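You operate a simulated robot arm through the tools that you are given. There is no shell and no other tool. Be economical: measure what you need, move in short steps, check, and stop when the job is done.

The job below is to be done with a simulated robot arm. You get a single attempt, and the scene is never put back.

TASK
Put the 19 packer block from the landing table on the green tag there and the 17 packer block on the fixture block there.
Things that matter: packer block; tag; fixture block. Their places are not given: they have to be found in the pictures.

Only the result counts: the job must be done as asked and must still hold three seconds after the hand-in. Knocking over, shifting, dropping, spilling or breaking anything else fails it.

THE ROBOT
A 7-joint arm with a two-finger parallel gripper, fixed in place. Base frame: the origin is at the foot of the arm, x ahead of it, y to its left, z up; the work surface is at about z = 0. Readings come in mm, degrees, newtons and seconds.
With the tool pointing down near the work surface it reaches from about 220 to 580 mm from the base axis. Its first joint turns from -66.0 to 66.0 degrees. Payload 2.5 kg.
Tool frame: the origin (TCP) lies between the finger pads and is the grasp point; the fingertips stand 23 mm ahead of it; z points along the fingers, y is the line along which they close. Largest opening 94 mm; finger width 38, thickness 10; the body of the gripper, 54 by 96 mm, starts 39 mm behind the TCP.
Orientation is told as [roll, pitch, yaw] about the base's x, y, z axes, in that order, counted from this pose: with the fingers straight down and closing along the base's y, the tool's x points along the base's -x, its y along +y and its z along -z.

THE INTERFACE
- The arm moves only by the tool apply_moves. Its argument "motion" is a list of rows, each a list of 6 numbers: the shift along the tool's x, y, z in mm, then the turn, a rotation vector about the tool's x, y, z in degrees. In form: [[dx, dy, dz, rx, ry, rz], ...]. A call has 1 to 12 rows; each row shifts and turns the commanded pose from where the row before left it, along the tool's axes as they then stand. "hand" is the finger opening in mm, from 0 to 94, set as the call begins (left out, the last holds). A row lasts 0.2 s, in which the tool goes at most 50 mm and 8.6 degrees; a call with a longer step from one row to the next is refused whole, and so is a gripper value outside its range. A pose out of reach is approached as far as the arm can. The call stops where the force on the tool passes 40 N (or 10 N more than at its start, if that is more) or the arm is blocked; 0.2 s more then pass. Each finger travels about 108 mm/s and halts on what it meets, pressing with about 39 N; the grip force reading is that of the motor and also rises with nothing between the fingers. The clock runs only during rows and for 0.2 s after the last one: add rows that do not move to give the fingers time. The reply holds the time, the measured pose of the TCP, the force on the tool along the base axes, the opening and the grip force, in the units named above and with some noise, and new pictures: "show" is both (left out), scene, wrist or none.
- Cameras (640 x 400 px; columns grow to the right, rows downward): "scene" is fixed at [97.5, -399.5, 538.5]; the picture's right is [0.94, -0.34, 0.00], its down [-0.21, -0.59, -0.78] and it looks along [0.26, 0.73, -0.63] (base axes); focal length 299 px, centre (320, 200). "wrist" rides on the gripper at [-39, 0, -44] in the tool frame; the picture's right is [0.00, -1.00, 0.00], its down [0.97, 0.00, -0.24] and it looks along [0.24, 0.00, 0.97] (tool axes); focal length 218 px, centre (320, 200).
- measure_at(camera, pixels): for up to 12 pixels [column, row] of the newest picture of that camera ("zoom" is the newest enlarged one), the place [x, y, z] in the base frame of the surface seen there, good to about 3 mm. No time passes.
- close_up(camera, box): a new picture of the part [left, top, right, bottom] of that camera's present view, enlarged. No time passes.
- sign_off(): hands the job in; it is judged then, once.

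Go step by step. Measure first, check grasps and placings, and put right what went wrong. The budget is 60 turns and 120 pictures, counting those below and the enlarged ones. Unless the task says otherwise, let go and move clear before handing in, and close with one line.

The tools are called after ">>>" by a JSON object that holds its "method" and its "body". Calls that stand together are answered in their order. apply_moves: Moves the arm, as the interface text tells. Its arguments: {"type":"object","properties":{"motion":{"type":"array","items":{"type":"array","items":{"type":"number"}}},"hand":{"type":"number"},"show":{"type":"string","enum":["both","scene","wrist","none"]}},"required":["motion"]} The other tools are called the same way: measure_at (camera, pixels) gives the place of the surface under pixels of a picture; close_up (camera, box) takes an enlarged picture of a part of a camera's view; sign_off () hands the job in.

At the start:

```text
time_s: 0.0
ee_pos: [403.0, 132.3, 245.1]
ee_rot: [0.0, 0.1, 0.0]
force: [0.1, -1.2, 0.0]
grip_width: 94.0
finger_force: 0.1
```

scene: 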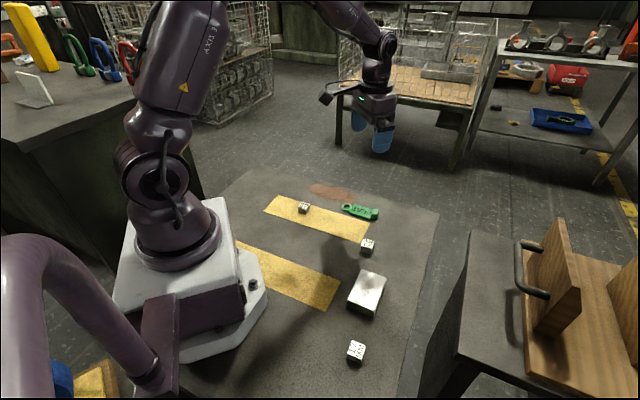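
wrist: 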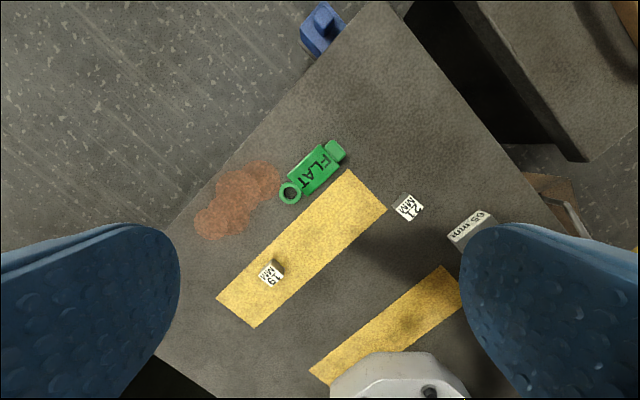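

The scene shows three small blocks, at (304,207), (367,246) and (356,351), a green tag at (360,212) and a fixture block at (367,292). I'll enlarge these to read the labels.

>>> {"method": "close_up", "body": {"camera": "scene", "box": [280, 180, 400, 255]}}

>>> {"method": "close_up", "body": {"camera": "scene", "box": [310, 260, 430, 375]}}

>>> {"method": "close_up", "body": {"camera": "wrist", "box": [240, 130, 500, 292]}}

>>> {"method": "measure_at", "body": {"camera": "scene", "pixels": [[304, 204], [367, 242], [356, 346], [345, 208], [360, 212], [376, 213], [368, 283], [358, 273], [383, 278], [372, 306], [350, 300], [330, 340]]}}

```text
5.33 times, centred on (340, 218) of scene
```

zoom: 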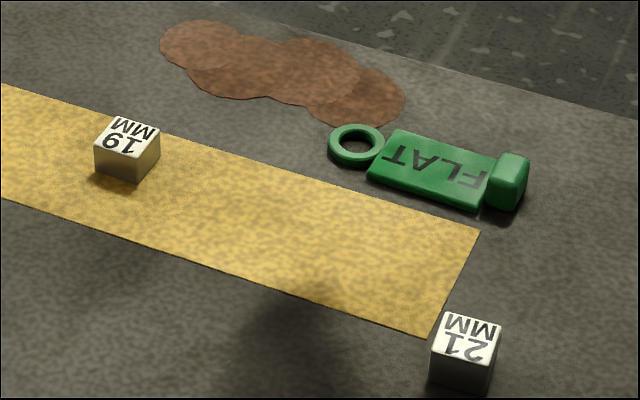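

```text
3.48 times, centred on (370, 318) of scene
```

zoom: 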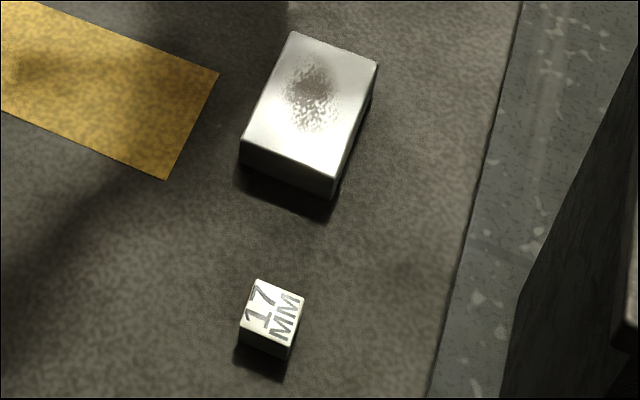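

```text
2.46 times, centred on (370, 211) of wrist
```

zoom: 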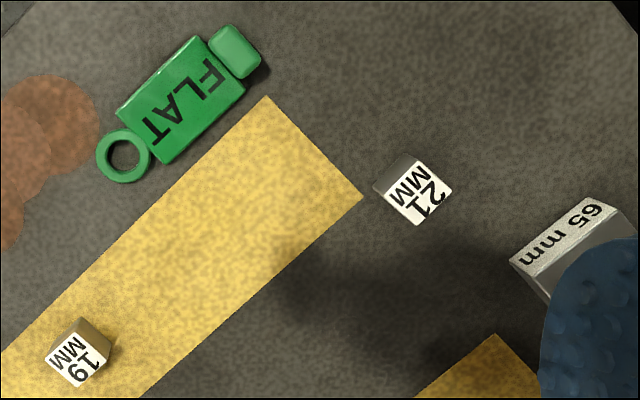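

```text
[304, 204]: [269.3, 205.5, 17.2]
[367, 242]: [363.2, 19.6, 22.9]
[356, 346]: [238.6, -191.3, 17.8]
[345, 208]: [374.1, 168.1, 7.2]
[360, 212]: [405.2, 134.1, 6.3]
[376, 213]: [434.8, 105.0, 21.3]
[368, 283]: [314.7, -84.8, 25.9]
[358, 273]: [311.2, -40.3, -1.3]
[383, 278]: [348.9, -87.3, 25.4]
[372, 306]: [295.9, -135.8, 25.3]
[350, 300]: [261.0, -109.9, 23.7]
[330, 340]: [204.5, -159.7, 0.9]
```

The 19 block is at (304,207) and the 17 block at (356,351). The fixture block's top is at about z 25 and the tag plate's at about z 6. I'll measure corners next to get orientations.

>>> {"method": "close_up", "body": {"camera": "scene", "box": [288, 195, 320, 215]}}

>>> {"method": "close_up", "body": {"camera": "scene", "box": [340, 336, 372, 368]}}

>>> {"method": "measure_at", "body": {"camera": "wrist", "pixels": [[260, 270], [272, 262], [281, 275], [269, 286], [290, 168], [318, 146], [336, 164], [307, 195], [313, 170], [334, 152], [290, 192], [281, 267]]}}

>>> {"method": "measure_at", "body": {"camera": "scene", "pixels": [[365, 271], [385, 276], [357, 298], [372, 307], [374, 273], [353, 206], [372, 211], [369, 218], [350, 212]]}}

```text
16.00 times, centred on (304, 205) of scene
```

zoom: 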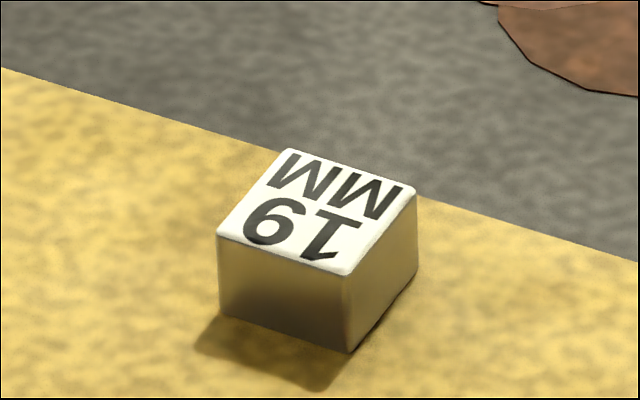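

```text
12.50 times, centred on (356, 352) of scene
```

zoom: 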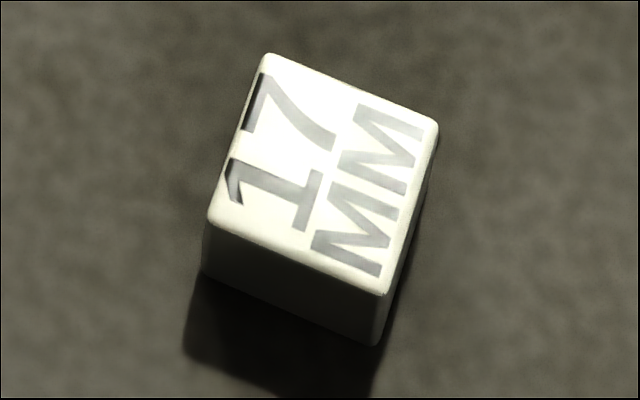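

```text
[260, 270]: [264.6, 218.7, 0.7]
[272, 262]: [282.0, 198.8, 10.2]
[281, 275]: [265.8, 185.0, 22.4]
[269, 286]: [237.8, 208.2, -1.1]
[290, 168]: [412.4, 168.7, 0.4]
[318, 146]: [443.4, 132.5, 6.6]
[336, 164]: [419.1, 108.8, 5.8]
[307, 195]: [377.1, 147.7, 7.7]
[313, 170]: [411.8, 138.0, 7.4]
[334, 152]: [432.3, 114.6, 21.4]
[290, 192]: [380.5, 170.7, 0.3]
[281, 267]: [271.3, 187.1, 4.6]
```

```text
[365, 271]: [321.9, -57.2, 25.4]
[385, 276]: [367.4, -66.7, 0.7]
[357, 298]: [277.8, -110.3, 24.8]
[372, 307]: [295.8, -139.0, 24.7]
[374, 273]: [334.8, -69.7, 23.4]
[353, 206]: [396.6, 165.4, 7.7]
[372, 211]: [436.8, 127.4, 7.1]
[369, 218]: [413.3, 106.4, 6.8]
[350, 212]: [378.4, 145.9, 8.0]
```

The tag plate is centred near (406,136) and its long axis runs along (1,-1). Both blocks also sit at about 45°. I'll hover over the 19 block with yaw -45.

>>> {"method": "apply_moves", "body": {"motion": [[33.75, 17, 25, 0, 0, 0], [33.75, 17, 25, 0, 0, 0], [33.75, 17, 25, 0, 0, 0], [33.75, 17, 25, 0, 0, 0], [0, 0, 0, 0, 0, 7.5], [0, 0, 0, 0, 0, 7.5], [0, 0, 0, 0, 0, 7.5], [0, 0, 0, 0, 0, 7.5], [0, 0, 0, 0, 0, 7.5], [0, 0, 0, 0, 0, 7.5]], "hand": 60}}

```text
time_s: 2.2
ee_pos: [268.4, 200.8, 145.5]
ee_rot: [0.0, 0.0, -45.2]
force: [-0.2, 0.3, 0.1]
grip_width: 59.8
finger_force: 0.1
```

scene: 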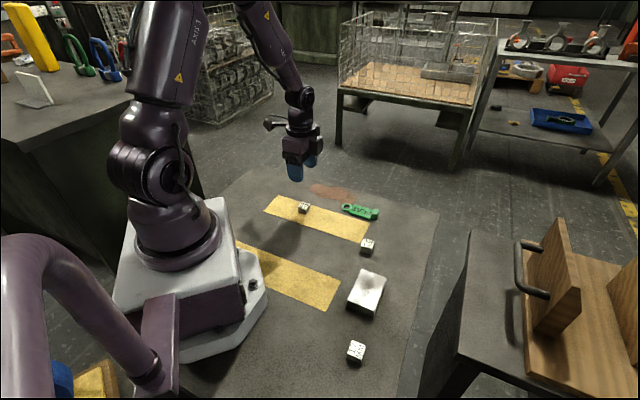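
wrist: 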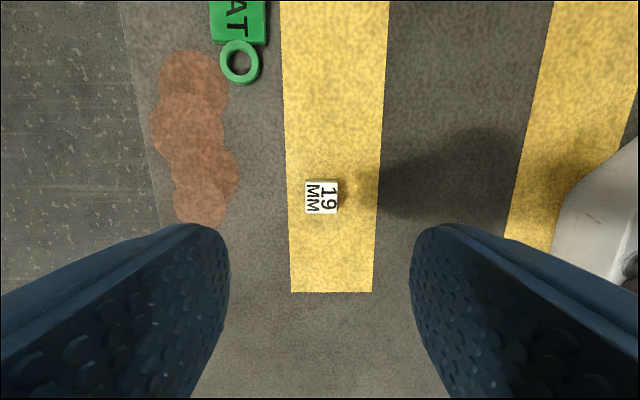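

The 19 block is at (322,197), nearly under the TCP and square to the view. I'll measure it for the fine offset.

>>> {"method": "measure_at", "body": {"camera": "wrist", "pixels": [[322, 197], [309, 183], [335, 183], [335, 211], [309, 211]]}}

>>> {"method": "close_up", "body": {"camera": "wrist", "box": [280, 170, 360, 220]}}

```text
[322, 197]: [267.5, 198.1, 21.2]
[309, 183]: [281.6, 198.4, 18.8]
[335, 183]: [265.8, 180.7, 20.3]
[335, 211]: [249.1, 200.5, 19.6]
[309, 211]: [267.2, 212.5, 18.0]
```

```text
8.00 times, centred on (320, 195) of wrist
```

zoom: 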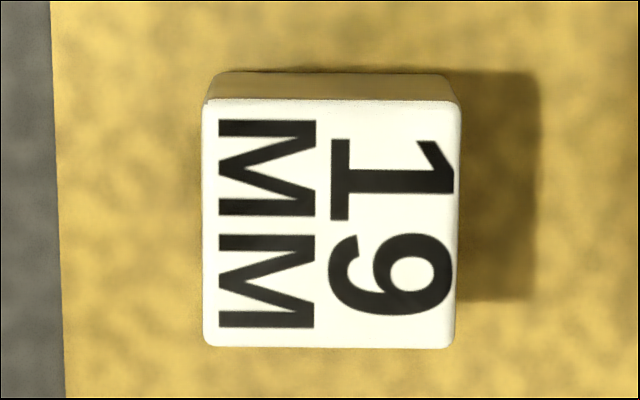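

The block is aligned and offset about (1.8,-1.1) in the tool frame. I'll descend to TCP z 28 and close.

>>> {"method": "apply_moves", "body": {"motion": [[1.8, -1.1, 39, 0, 0, 0], [0, 0, 39, 0, 0, 0], [0, 0, 25, 0, 0, 0], [0, 0, 14.5, 0, 0, 0], [0, 0, 0, 0, 0, 0]], "show": "wrist"}}

>>> {"method": "apply_moves", "body": {"motion": [[0, 0, 0, 0, 0, 0], [0, 0, 0, 0, 0, 0], [0, 0, 0, 0, 0, 0]], "hand": 10}}

```text
time_s: 3.4
ee_pos: [265.1, 200.2, 27.2]
ee_rot: [0.0, 0.0, -45.1]
force: [-0.6, 1.1, 0.1]
grip_width: 60.0
finger_force: 0.1
```

wrist: 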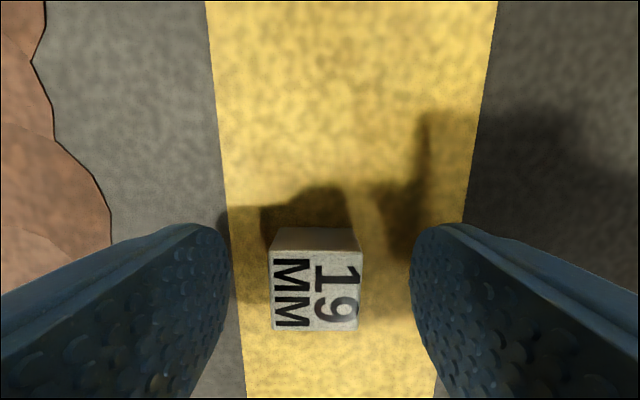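

```text
time_s: 4.2
ee_pos: [264.7, 199.3, 26.9]
ee_rot: [-0.1, 0.0, -45.0]
force: [0.3, 0.3, 0.3]
grip_width: 25.0
finger_force: 39.5
```

scene: 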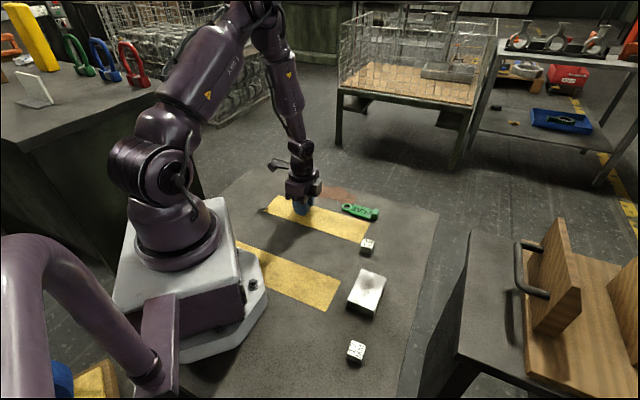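
wrist: 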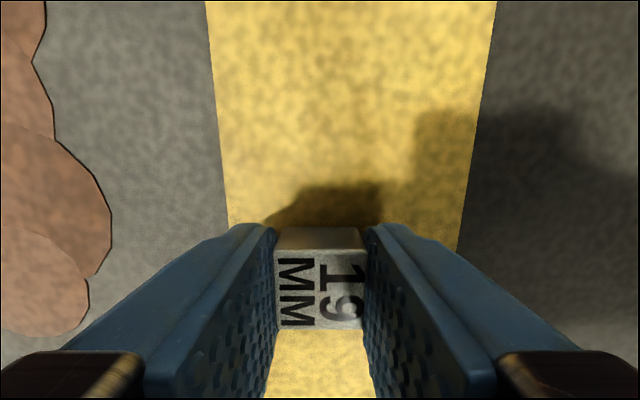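

The block is gripped at 25 mm. I'll lift it and move toward the tag, stopping short to look.

>>> {"method": "apply_moves", "body": {"motion": [[0, 0, -40, 0, 0, 0], [0, 0, -40, 0, 0, 0], [0, 0, -20, 0, 0, 0], [-33, 18, 0, 0, 0, 0], [-33, 18, 0, 0, 0, 0], [-34, 18.8, 0, 0, 0, 0], [0, 0, 0, 0, 0, 0]]}}

```text
time_s: 5.8
ee_pos: [374.4, 168.5, 128.7]
ee_rot: [0.0, 0.1, -45.0]
force: [-0.6, 0.2, -1.3]
grip_width: 25.1
finger_force: 39.0
```

scene: 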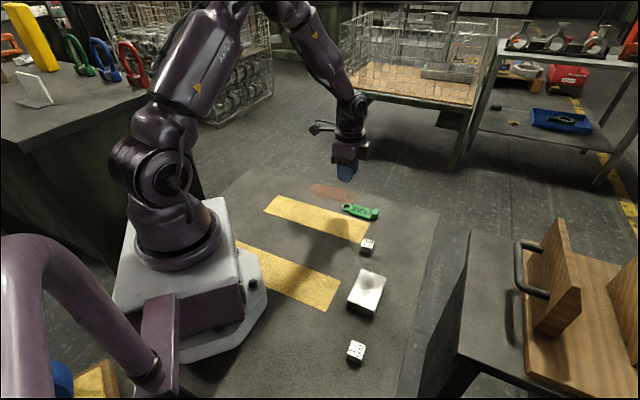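
wrist: 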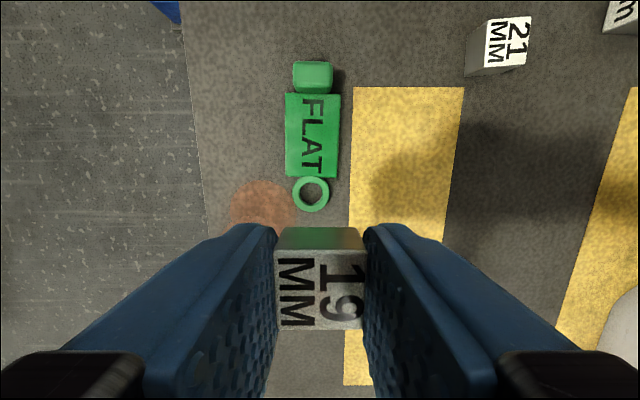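

The plate spans columns 286–339 and rows 94–177. I'll measure its inner corners and centre.

>>> {"method": "measure_at", "body": {"camera": "wrist", "pixels": [[290, 98], [336, 99], [334, 173], [289, 172], [312, 135], [312, 85]]}}

```text
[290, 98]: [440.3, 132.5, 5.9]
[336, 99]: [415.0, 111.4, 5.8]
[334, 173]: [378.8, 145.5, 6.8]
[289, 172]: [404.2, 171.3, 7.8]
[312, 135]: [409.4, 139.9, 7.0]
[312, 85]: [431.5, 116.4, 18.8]
```

The plate centre is at about (409.6,140.2,7), so I'll move (-45,+5.3) in the tool frame and descend most of the way.

>>> {"method": "apply_moves", "body": {"motion": [[-45, 5.3, 0, 0, 0, 0], [0, 0, 40, 0, 0, 0], [0, 0, 35, 0, 0, 0], [0, 0, 12, 0, 0, 0], [0, 0, 0, 0, 0, 0]]}}

>>> {"method": "close_up", "body": {"camera": "scene", "box": [330, 180, 394, 220]}}

```text
time_s: 7.0
ee_pos: [410.8, 139.7, 42.0]
ee_rot: [0.0, 0.0, -45.0]
force: [-1.4, 0.3, -0.5]
grip_width: 25.2
finger_force: 39.4
```

scene: 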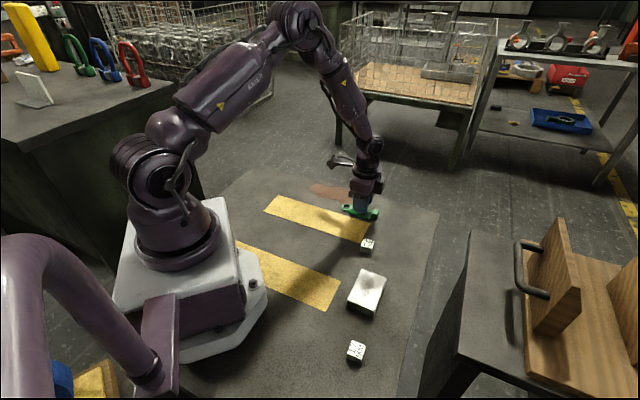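
wrist: 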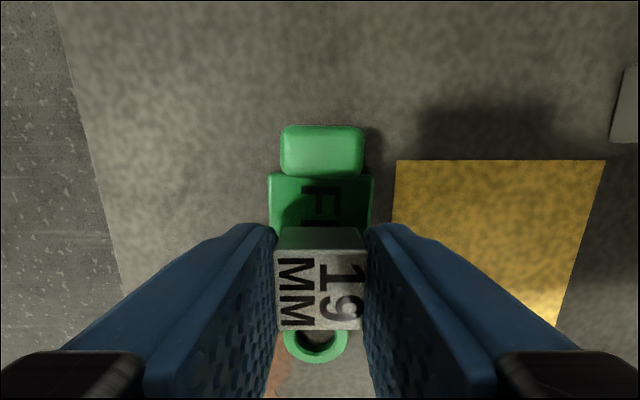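

```text
10.00 times, centred on (362, 200) of scene
```

zoom: 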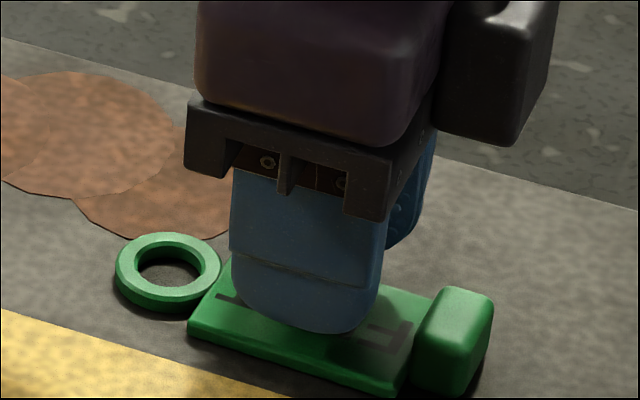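

The block is centred over the plate. I'll lower it slowly to contact.

>>> {"method": "apply_moves", "body": {"motion": [[0, 0, 3, 0, 0, 0], [0, 0, 2, 0, 0, 0], [0, 0, 1, 0, 0, 0], [0, 0, 1, 0, 0, 0], [0, 0, 0.5, 0, 0, 0], [0, 0, 0, 0, 0, 0]], "show": "none"}}

```text
time_s: 8.4
ee_pos: [411.8, 140.2, 34.1]
ee_rot: [0.0, 0.1, -45.0]
force: [1.2, 0.0, -1.1]
grip_width: 25.1
finger_force: 39.2
```

There is no contact force yet, so I'll keep lowering gently.

>>> {"method": "apply_moves", "body": {"motion": [[0, 0, 0.5, 0, 0, 0], [0, 0, 0.5, 0, 0, 0], [0, 0, 0, 0, 0, 0]], "show": "wrist"}}

>>> {"method": "close_up", "body": {"camera": "scene", "box": [330, 185, 394, 225]}}

```text
time_s: 9.2
ee_pos: [412.1, 140.3, 33.0]
ee_rot: [0.3, -0.1, -44.9]
force: [-4.3, -2.5, 22.1]
grip_width: 24.9
finger_force: 38.8
```

wrist: 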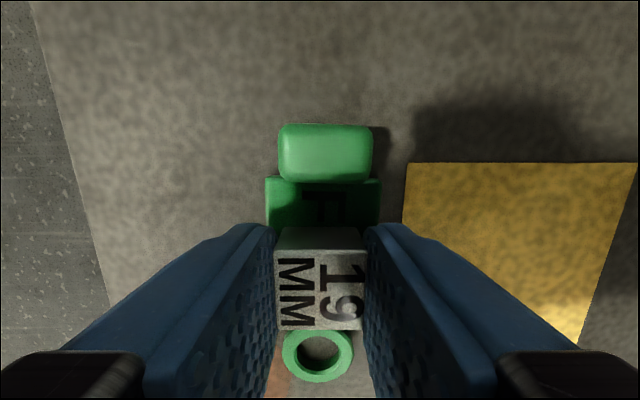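

```text
10.00 times, centred on (362, 205) of scene
```

zoom: 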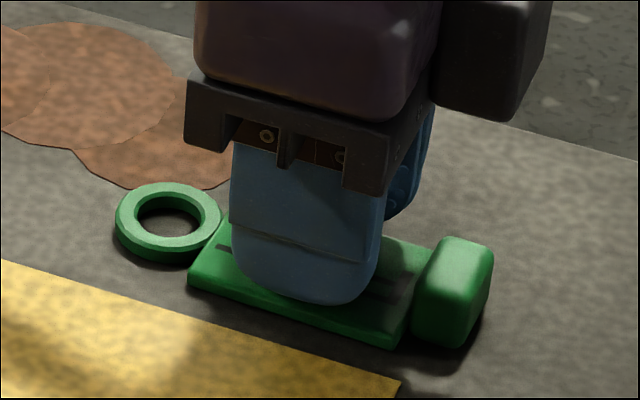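

Contact reads 22 N, so the block is resting on the plate. I'll ease up slightly, open, and rise straight up.

>>> {"method": "apply_moves", "body": {"motion": [[0, 0, -0.5, 0, 0, 0], [0, 0, 0, 0, 0, 0]], "show": "none"}}

>>> {"method": "apply_moves", "body": {"motion": [[0, 0, 0, 0, 0, 0], [0, 0, 0, 0, 0, 0], [0, 0, -15, 0, 0, 0], [0, 0, -40, 0, 0, 0], [0, 0, -40, 0, 0, 0], [0, 0, 0, 0, 0, 0]], "hand": 55}}

>>> {"method": "close_up", "body": {"camera": "scene", "box": [330, 185, 394, 225]}}

```text
time_s: 9.8
ee_pos: [411.7, 140.7, 33.0]
ee_rot: [0.3, -0.1, -45.0]
force: [-0.4, -4.5, 25.6]
grip_width: 25.0
finger_force: 39.1
```

```text
time_s: 11.2
ee_pos: [410.4, 137.3, 126.2]
ee_rot: [-0.1, 0.0, -45.1]
force: [-0.9, -0.7, -0.1]
grip_width: 55.1
finger_force: 0.1
```

scene: 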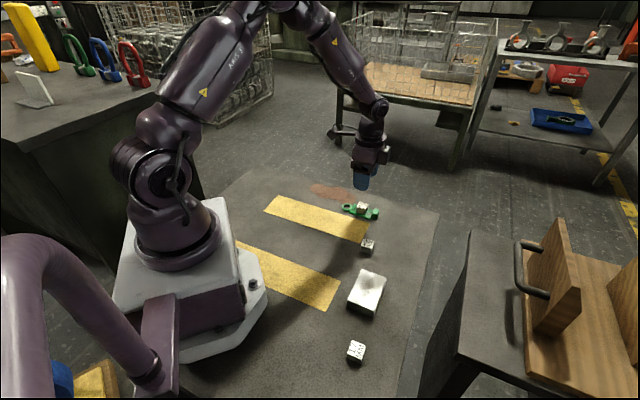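
wrist: 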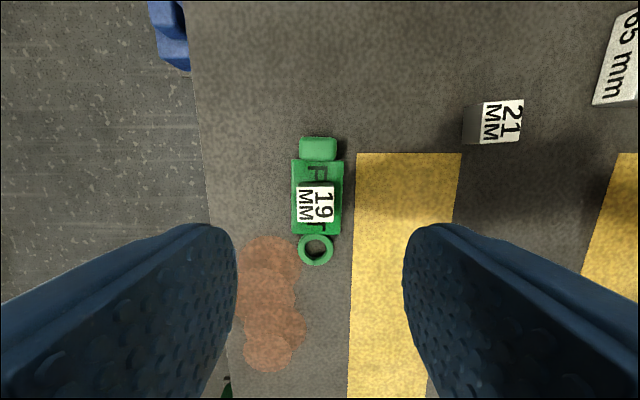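

```text
10.00 times, centred on (362, 205) of scene
```

zoom: 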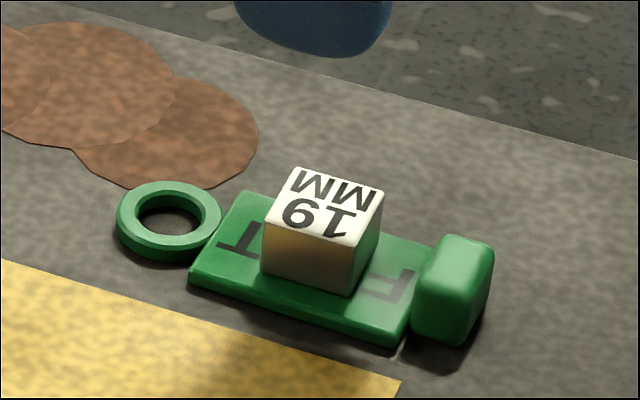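

The 19 block sits flat on the tag plate. Next I'll go hover over the 17 block.

>>> {"method": "apply_moves", "body": {"motion": [[-14, -44.5, -3, 0, 0, 0], [-14, -44.5, -3, 0, 0, 0], [-14, -44.5, -3, 0, 0, 0], [-14, -44.5, -3, 0, 0, 0], [-14, -44.5, 0, 0, 0, 0], [-14, -44.5, 0, 0, 0, 0], [-14, -44.5, 0, 0, 0, 0], [-14, -44.5, 0, 0, 0, 0], [0, 0, 0, 0, 0, 0]]}}

>>> {"method": "close_up", "body": {"camera": "wrist", "box": [280, 160, 376, 220]}}

```text
time_s: 13.2
ee_pos: [236.5, -194.2, 139.5]
ee_rot: [0.0, 0.0, -45.0]
force: [0.2, 0.5, -0.7]
grip_width: 54.9
finger_force: 0.0
```

scene: 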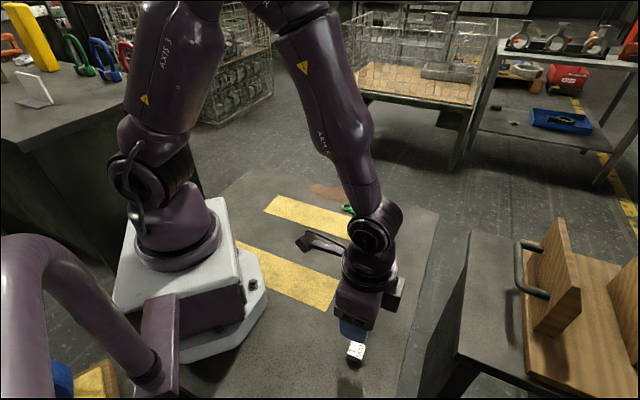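
wrist: 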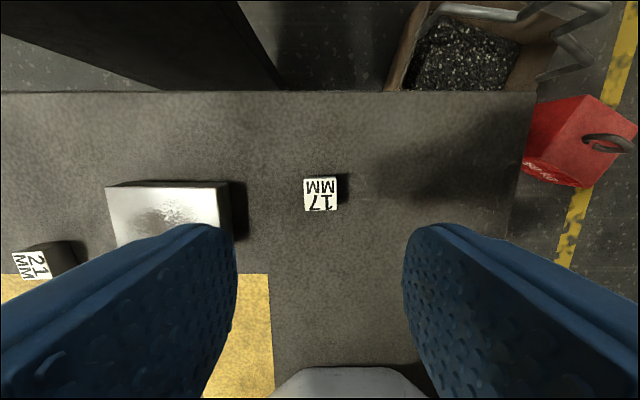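

```text
6.67 times, centred on (328, 190) of wrist
```

zoom: 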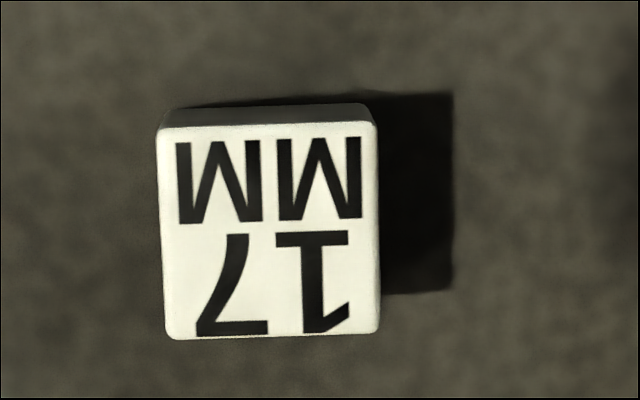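

The 17 block is centred at (320.4,194.7), giving an offset of about (-2,0). I'll descend to TCP z 28 and grip.

>>> {"method": "apply_moves", "body": {"motion": [[-2, -0.3, 39, 0, 0, 0], [0, 0, 39, 0, 0, 0], [0, 0, 22, 0, 0, 0], [0, 0, 11.5, 0, 0, 0], [0, 0, 0, 0, 0, 0]], "show": "wrist"}}

>>> {"method": "apply_moves", "body": {"motion": [[0, 0, 0, 0, 0, 0], [0, 0, 0, 0, 0, 0], [0, 0, 0, 0, 0, 0]], "hand": 10, "show": "wrist"}}

```text
time_s: 14.4
ee_pos: [238.9, -192.4, 27.2]
ee_rot: [-0.1, 0.0, -45.1]
force: [0.6, 0.4, 0.1]
grip_width: 55.1
finger_force: 0.1
```

wrist: 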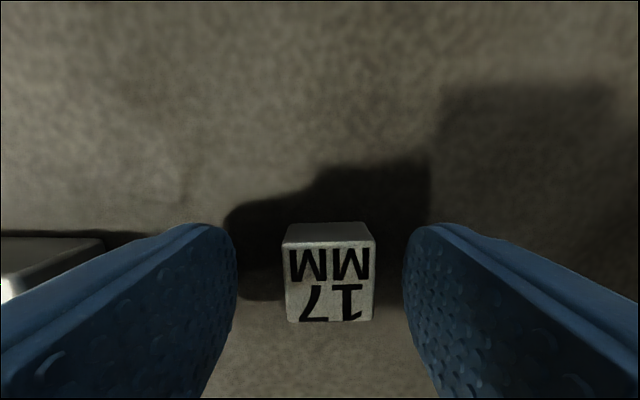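

```text
time_s: 15.2
ee_pos: [238.7, -192.3, 27.8]
ee_rot: [0.1, 0.0, -45.1]
force: [0.4, -0.1, -0.4]
grip_width: 25.0
finger_force: 39.0
```

wrist: 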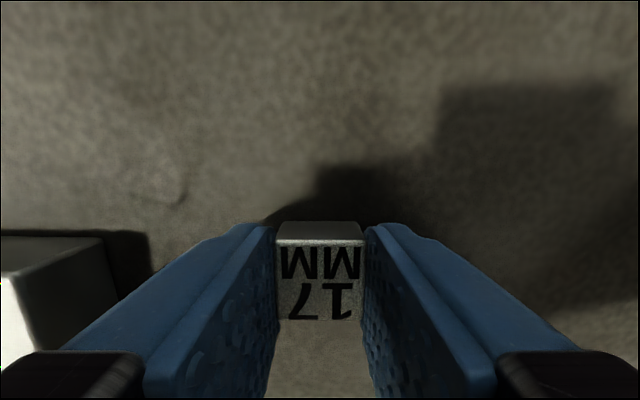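

It is gripped at 25 mm. I'll lift straight up and measure the fixture from there.

>>> {"method": "apply_moves", "body": {"motion": [[0, 0, -40, 0, 0, 0], [0, 0, -40, 0, 0, 0], [0, 0, -30, 0, 0, 0], [25, 40, 0, 0, 0, 0], [25, 30, 0, 0, 0, 0], [0, 0, 0, 0, 0, 0]]}}

```text
time_s: 16.6
ee_pos: [250.9, -106.8, 138.0]
ee_rot: [0.0, 0.0, -45.0]
force: [-0.4, 0.4, -0.7]
grip_width: 25.1
finger_force: 38.5
```

scene: 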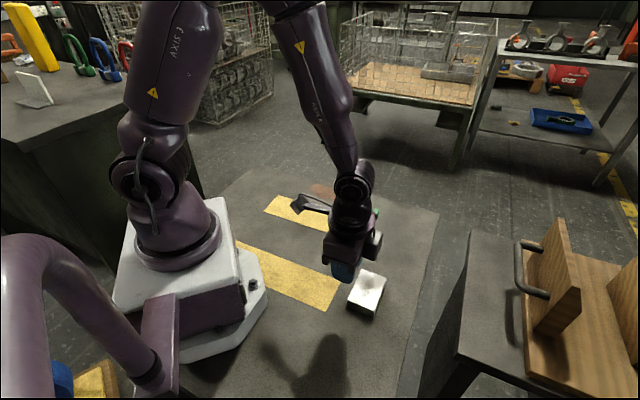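
wrist: 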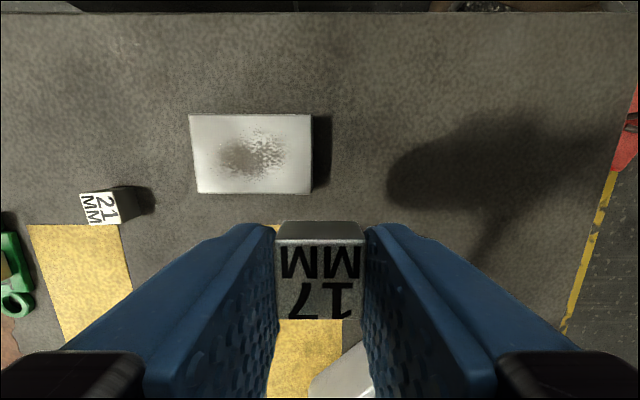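

The fixture's top is fully in view, with columns 190–312 and rows 114–194. I'll measure its corners and centre.

>>> {"method": "measure_at", "body": {"camera": "wrist", "pixels": [[194, 118], [308, 118], [307, 190], [201, 190], [252, 154], [225, 154], [280, 154]]}}

>>> {"method": "close_up", "body": {"camera": "wrist", "box": [170, 100, 330, 200]}}

```text
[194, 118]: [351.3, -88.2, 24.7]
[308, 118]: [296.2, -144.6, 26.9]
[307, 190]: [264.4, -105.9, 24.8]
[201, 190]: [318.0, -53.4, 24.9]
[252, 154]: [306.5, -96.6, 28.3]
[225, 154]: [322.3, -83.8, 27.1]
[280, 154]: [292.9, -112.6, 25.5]
```

```text
4.00 times, centred on (250, 150) of wrist
```

zoom: 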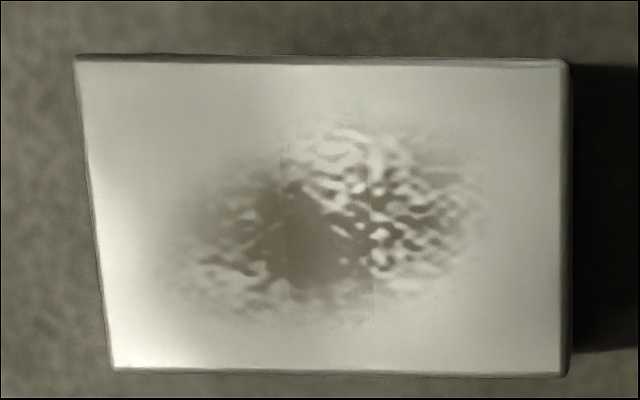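

The fixture's top centre is at about (307.5,-97.5,25). I'll move over it and descend to TCP z 60.

>>> {"method": "apply_moves", "body": {"motion": [[-16, 23.3, 0, 0, 0, 0], [-15.4, 23.3, 0, 0, 0, 0], [0, 0, 40, 0, 0, 0], [0, 0, 28, 0, 0, 0], [0, 0, 10, 0, 0, 0], [0, 0, 0, 0, 0, 0]]}}

>>> {"method": "close_up", "body": {"camera": "scene", "box": [320, 250, 416, 310]}}

```text
time_s: 18.0
ee_pos: [309.5, -96.6, 62.0]
ee_rot: [0.0, 0.1, -44.9]
force: [-0.3, 0.0, -1.0]
grip_width: 24.9
finger_force: 39.1
```

scene: 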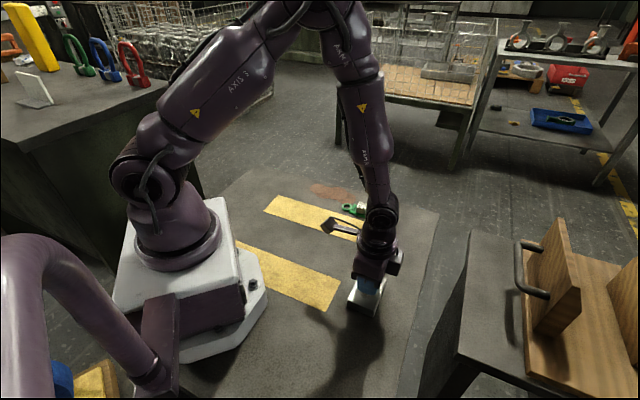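
wrist: 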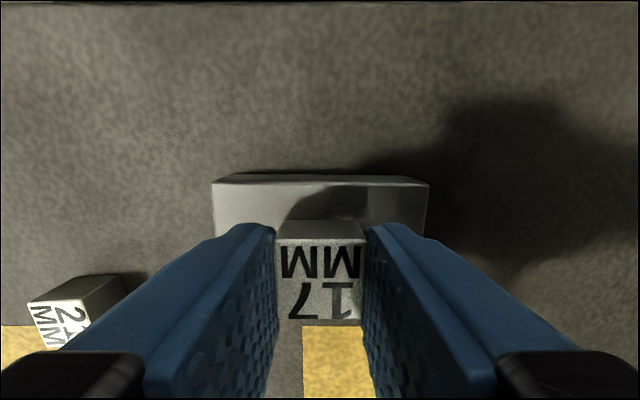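

```text
6.67 times, centred on (368, 280) of scene
```

zoom: 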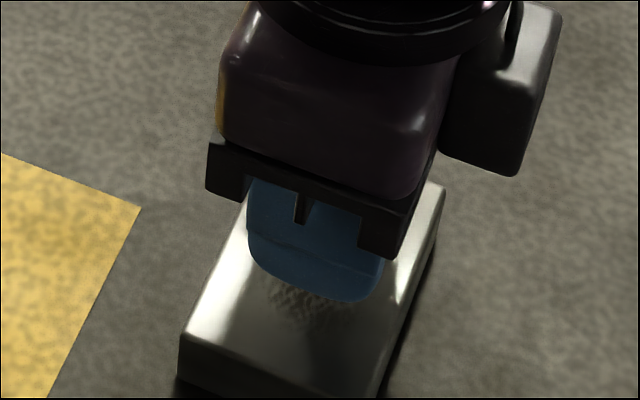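

It is centred, with the fixture's far edge spanning columns 212–430. I'll add a 2 mm correction and lower gently to contact.

>>> {"method": "apply_moves", "body": {"motion": [[2, 0, 3, 0, 0, 0], [0, 0, 2, 0, 0, 0], [0, 0, 1, 0, 0, 0], [0, 0, 1, 0, 0, 0], [0, 0, 0.5, 0, 0, 0], [0, 0, 0, 0, 0, 0]], "show": "none"}}

```text
time_s: 19.4
ee_pos: [307.1, -96.0, 52.9]
ee_rot: [0.0, 0.0, -44.9]
force: [0.2, 0.4, -1.1]
grip_width: 25.1
finger_force: 39.1
```

There is still no contact, so I'll take finer steps.

>>> {"method": "apply_moves", "body": {"motion": [[0, 0, 0.5, 0, 0, 0], [0, 0, 0, 0, 0, 0]], "show": "none"}}

```text
time_s: 20.0
ee_pos: [307.3, -95.0, 53.0]
ee_rot: [-0.1, 0.0, -45.0]
force: [0.0, 0.8, -1.0]
grip_width: 25.2
finger_force: 39.4
```

>>> {"method": "apply_moves", "body": {"motion": [[0, 0, 0.5, 0, 0, 0], [0, 0, 0.3, 0, 0, 0], [0, 0, 0, 0, 0, 0]], "show": "none"}}

```text
time_s: 20.8
ee_pos: [307.7, -95.5, 52.6]
ee_rot: [0.0, 0.1, -45.0]
force: [-0.8, 0.0, -1.4]
grip_width: 25.0
finger_force: 38.8
```

The force is still about -1 N, so there is no contact and I'll continue down.

>>> {"method": "apply_moves", "body": {"motion": [[0, 0, 0.4, 0, 0, 0], [0, 0, 0.3, 0, 0, 0], [0, 0, 0, 0, 0, 0]], "show": "none"}}

>>> {"method": "close_up", "body": {"camera": "scene", "box": [340, 265, 404, 305]}}

```text
time_s: 21.6
ee_pos: [306.7, -94.2, 50.7]
ee_rot: [0.0, 0.0, -45.0]
force: [-2.1, -0.1, 8.1]
grip_width: 25.0
finger_force: 38.7
```

```text
10.00 times, centred on (372, 285) of scene
```

zoom: 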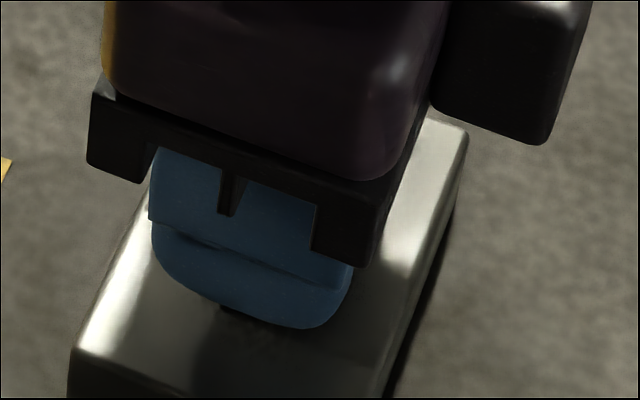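

Contact reads 8 N, so the block is seated. I'll open and rise straight up.

>>> {"method": "apply_moves", "body": {"motion": [[0, 0, 0, 0, 0, 0], [0, 0, 0, 0, 0, 0], [0, 0, -15, 0, 0, 0], [0, 0, -40, 0, 0, 0], [0, 0, -40, 0, 0, 0], [35, 0, 0, 0, 0, 0], [35, 0, 0, 0, 0, 0], [0, 0, 0, 0, 0, 0]], "hand": 55}}

>>> {"method": "close_up", "body": {"camera": "scene", "box": [330, 195, 426, 325]}}

>>> {"method": "close_up", "body": {"camera": "scene", "box": [336, 260, 400, 320]}}

```text
time_s: 23.4
ee_pos: [256.0, -47.4, 147.6]
ee_rot: [0.0, -0.1, -45.0]
force: [-0.8, 0.2, 0.7]
grip_width: 55.0
finger_force: 0.1
```

scene: 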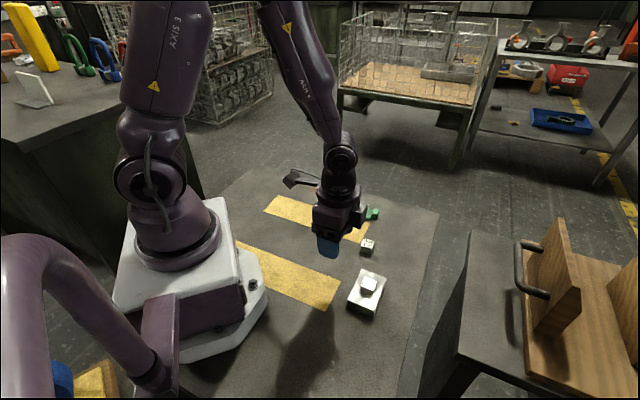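
wrist: 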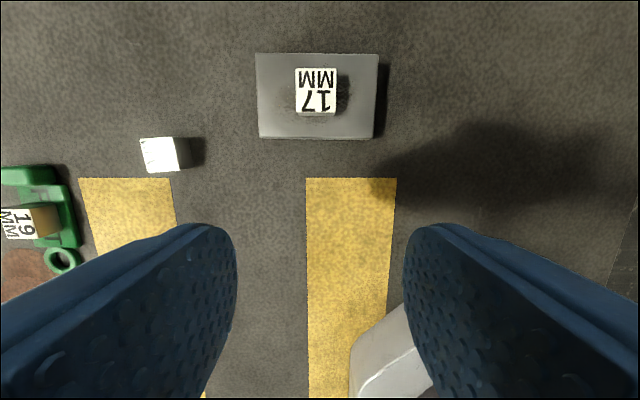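

```text
3.08 times, centred on (378, 260) of scene
```

zoom: 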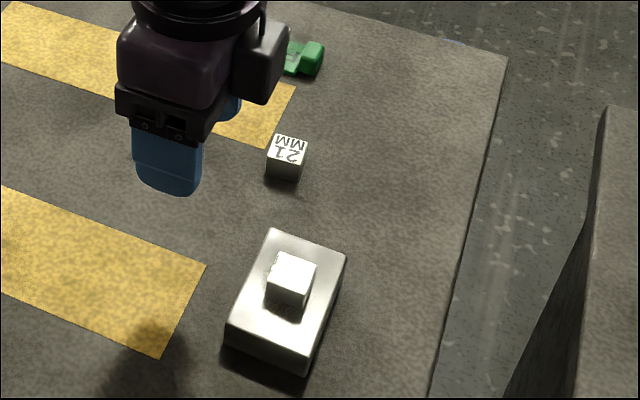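

```text
6.67 times, centred on (368, 290) of scene
```

zoom: 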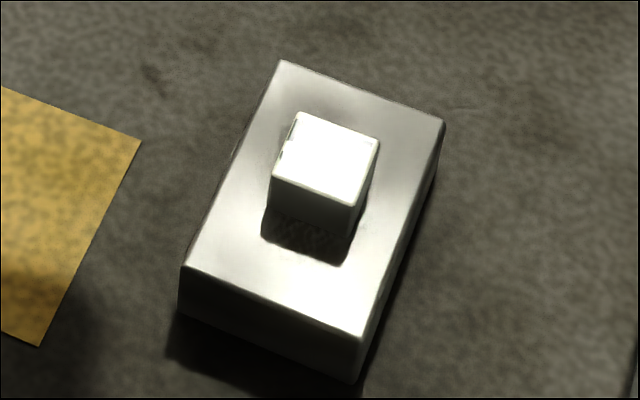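

The 17 block rests flat on the fixture block (wrist (316,90)) and the 19 block is still on the tag. The 21 block has not moved and the gripper is clear, so I'm handing in.

>>> {"method": "sign_off", "body": {}}

```text
The job is handed in.
```

The 19 packer block is on the green tag and the 17 packer block is on the fixture block; both sat flat in the last pictures, nothing else was moved, and the job is handed in.
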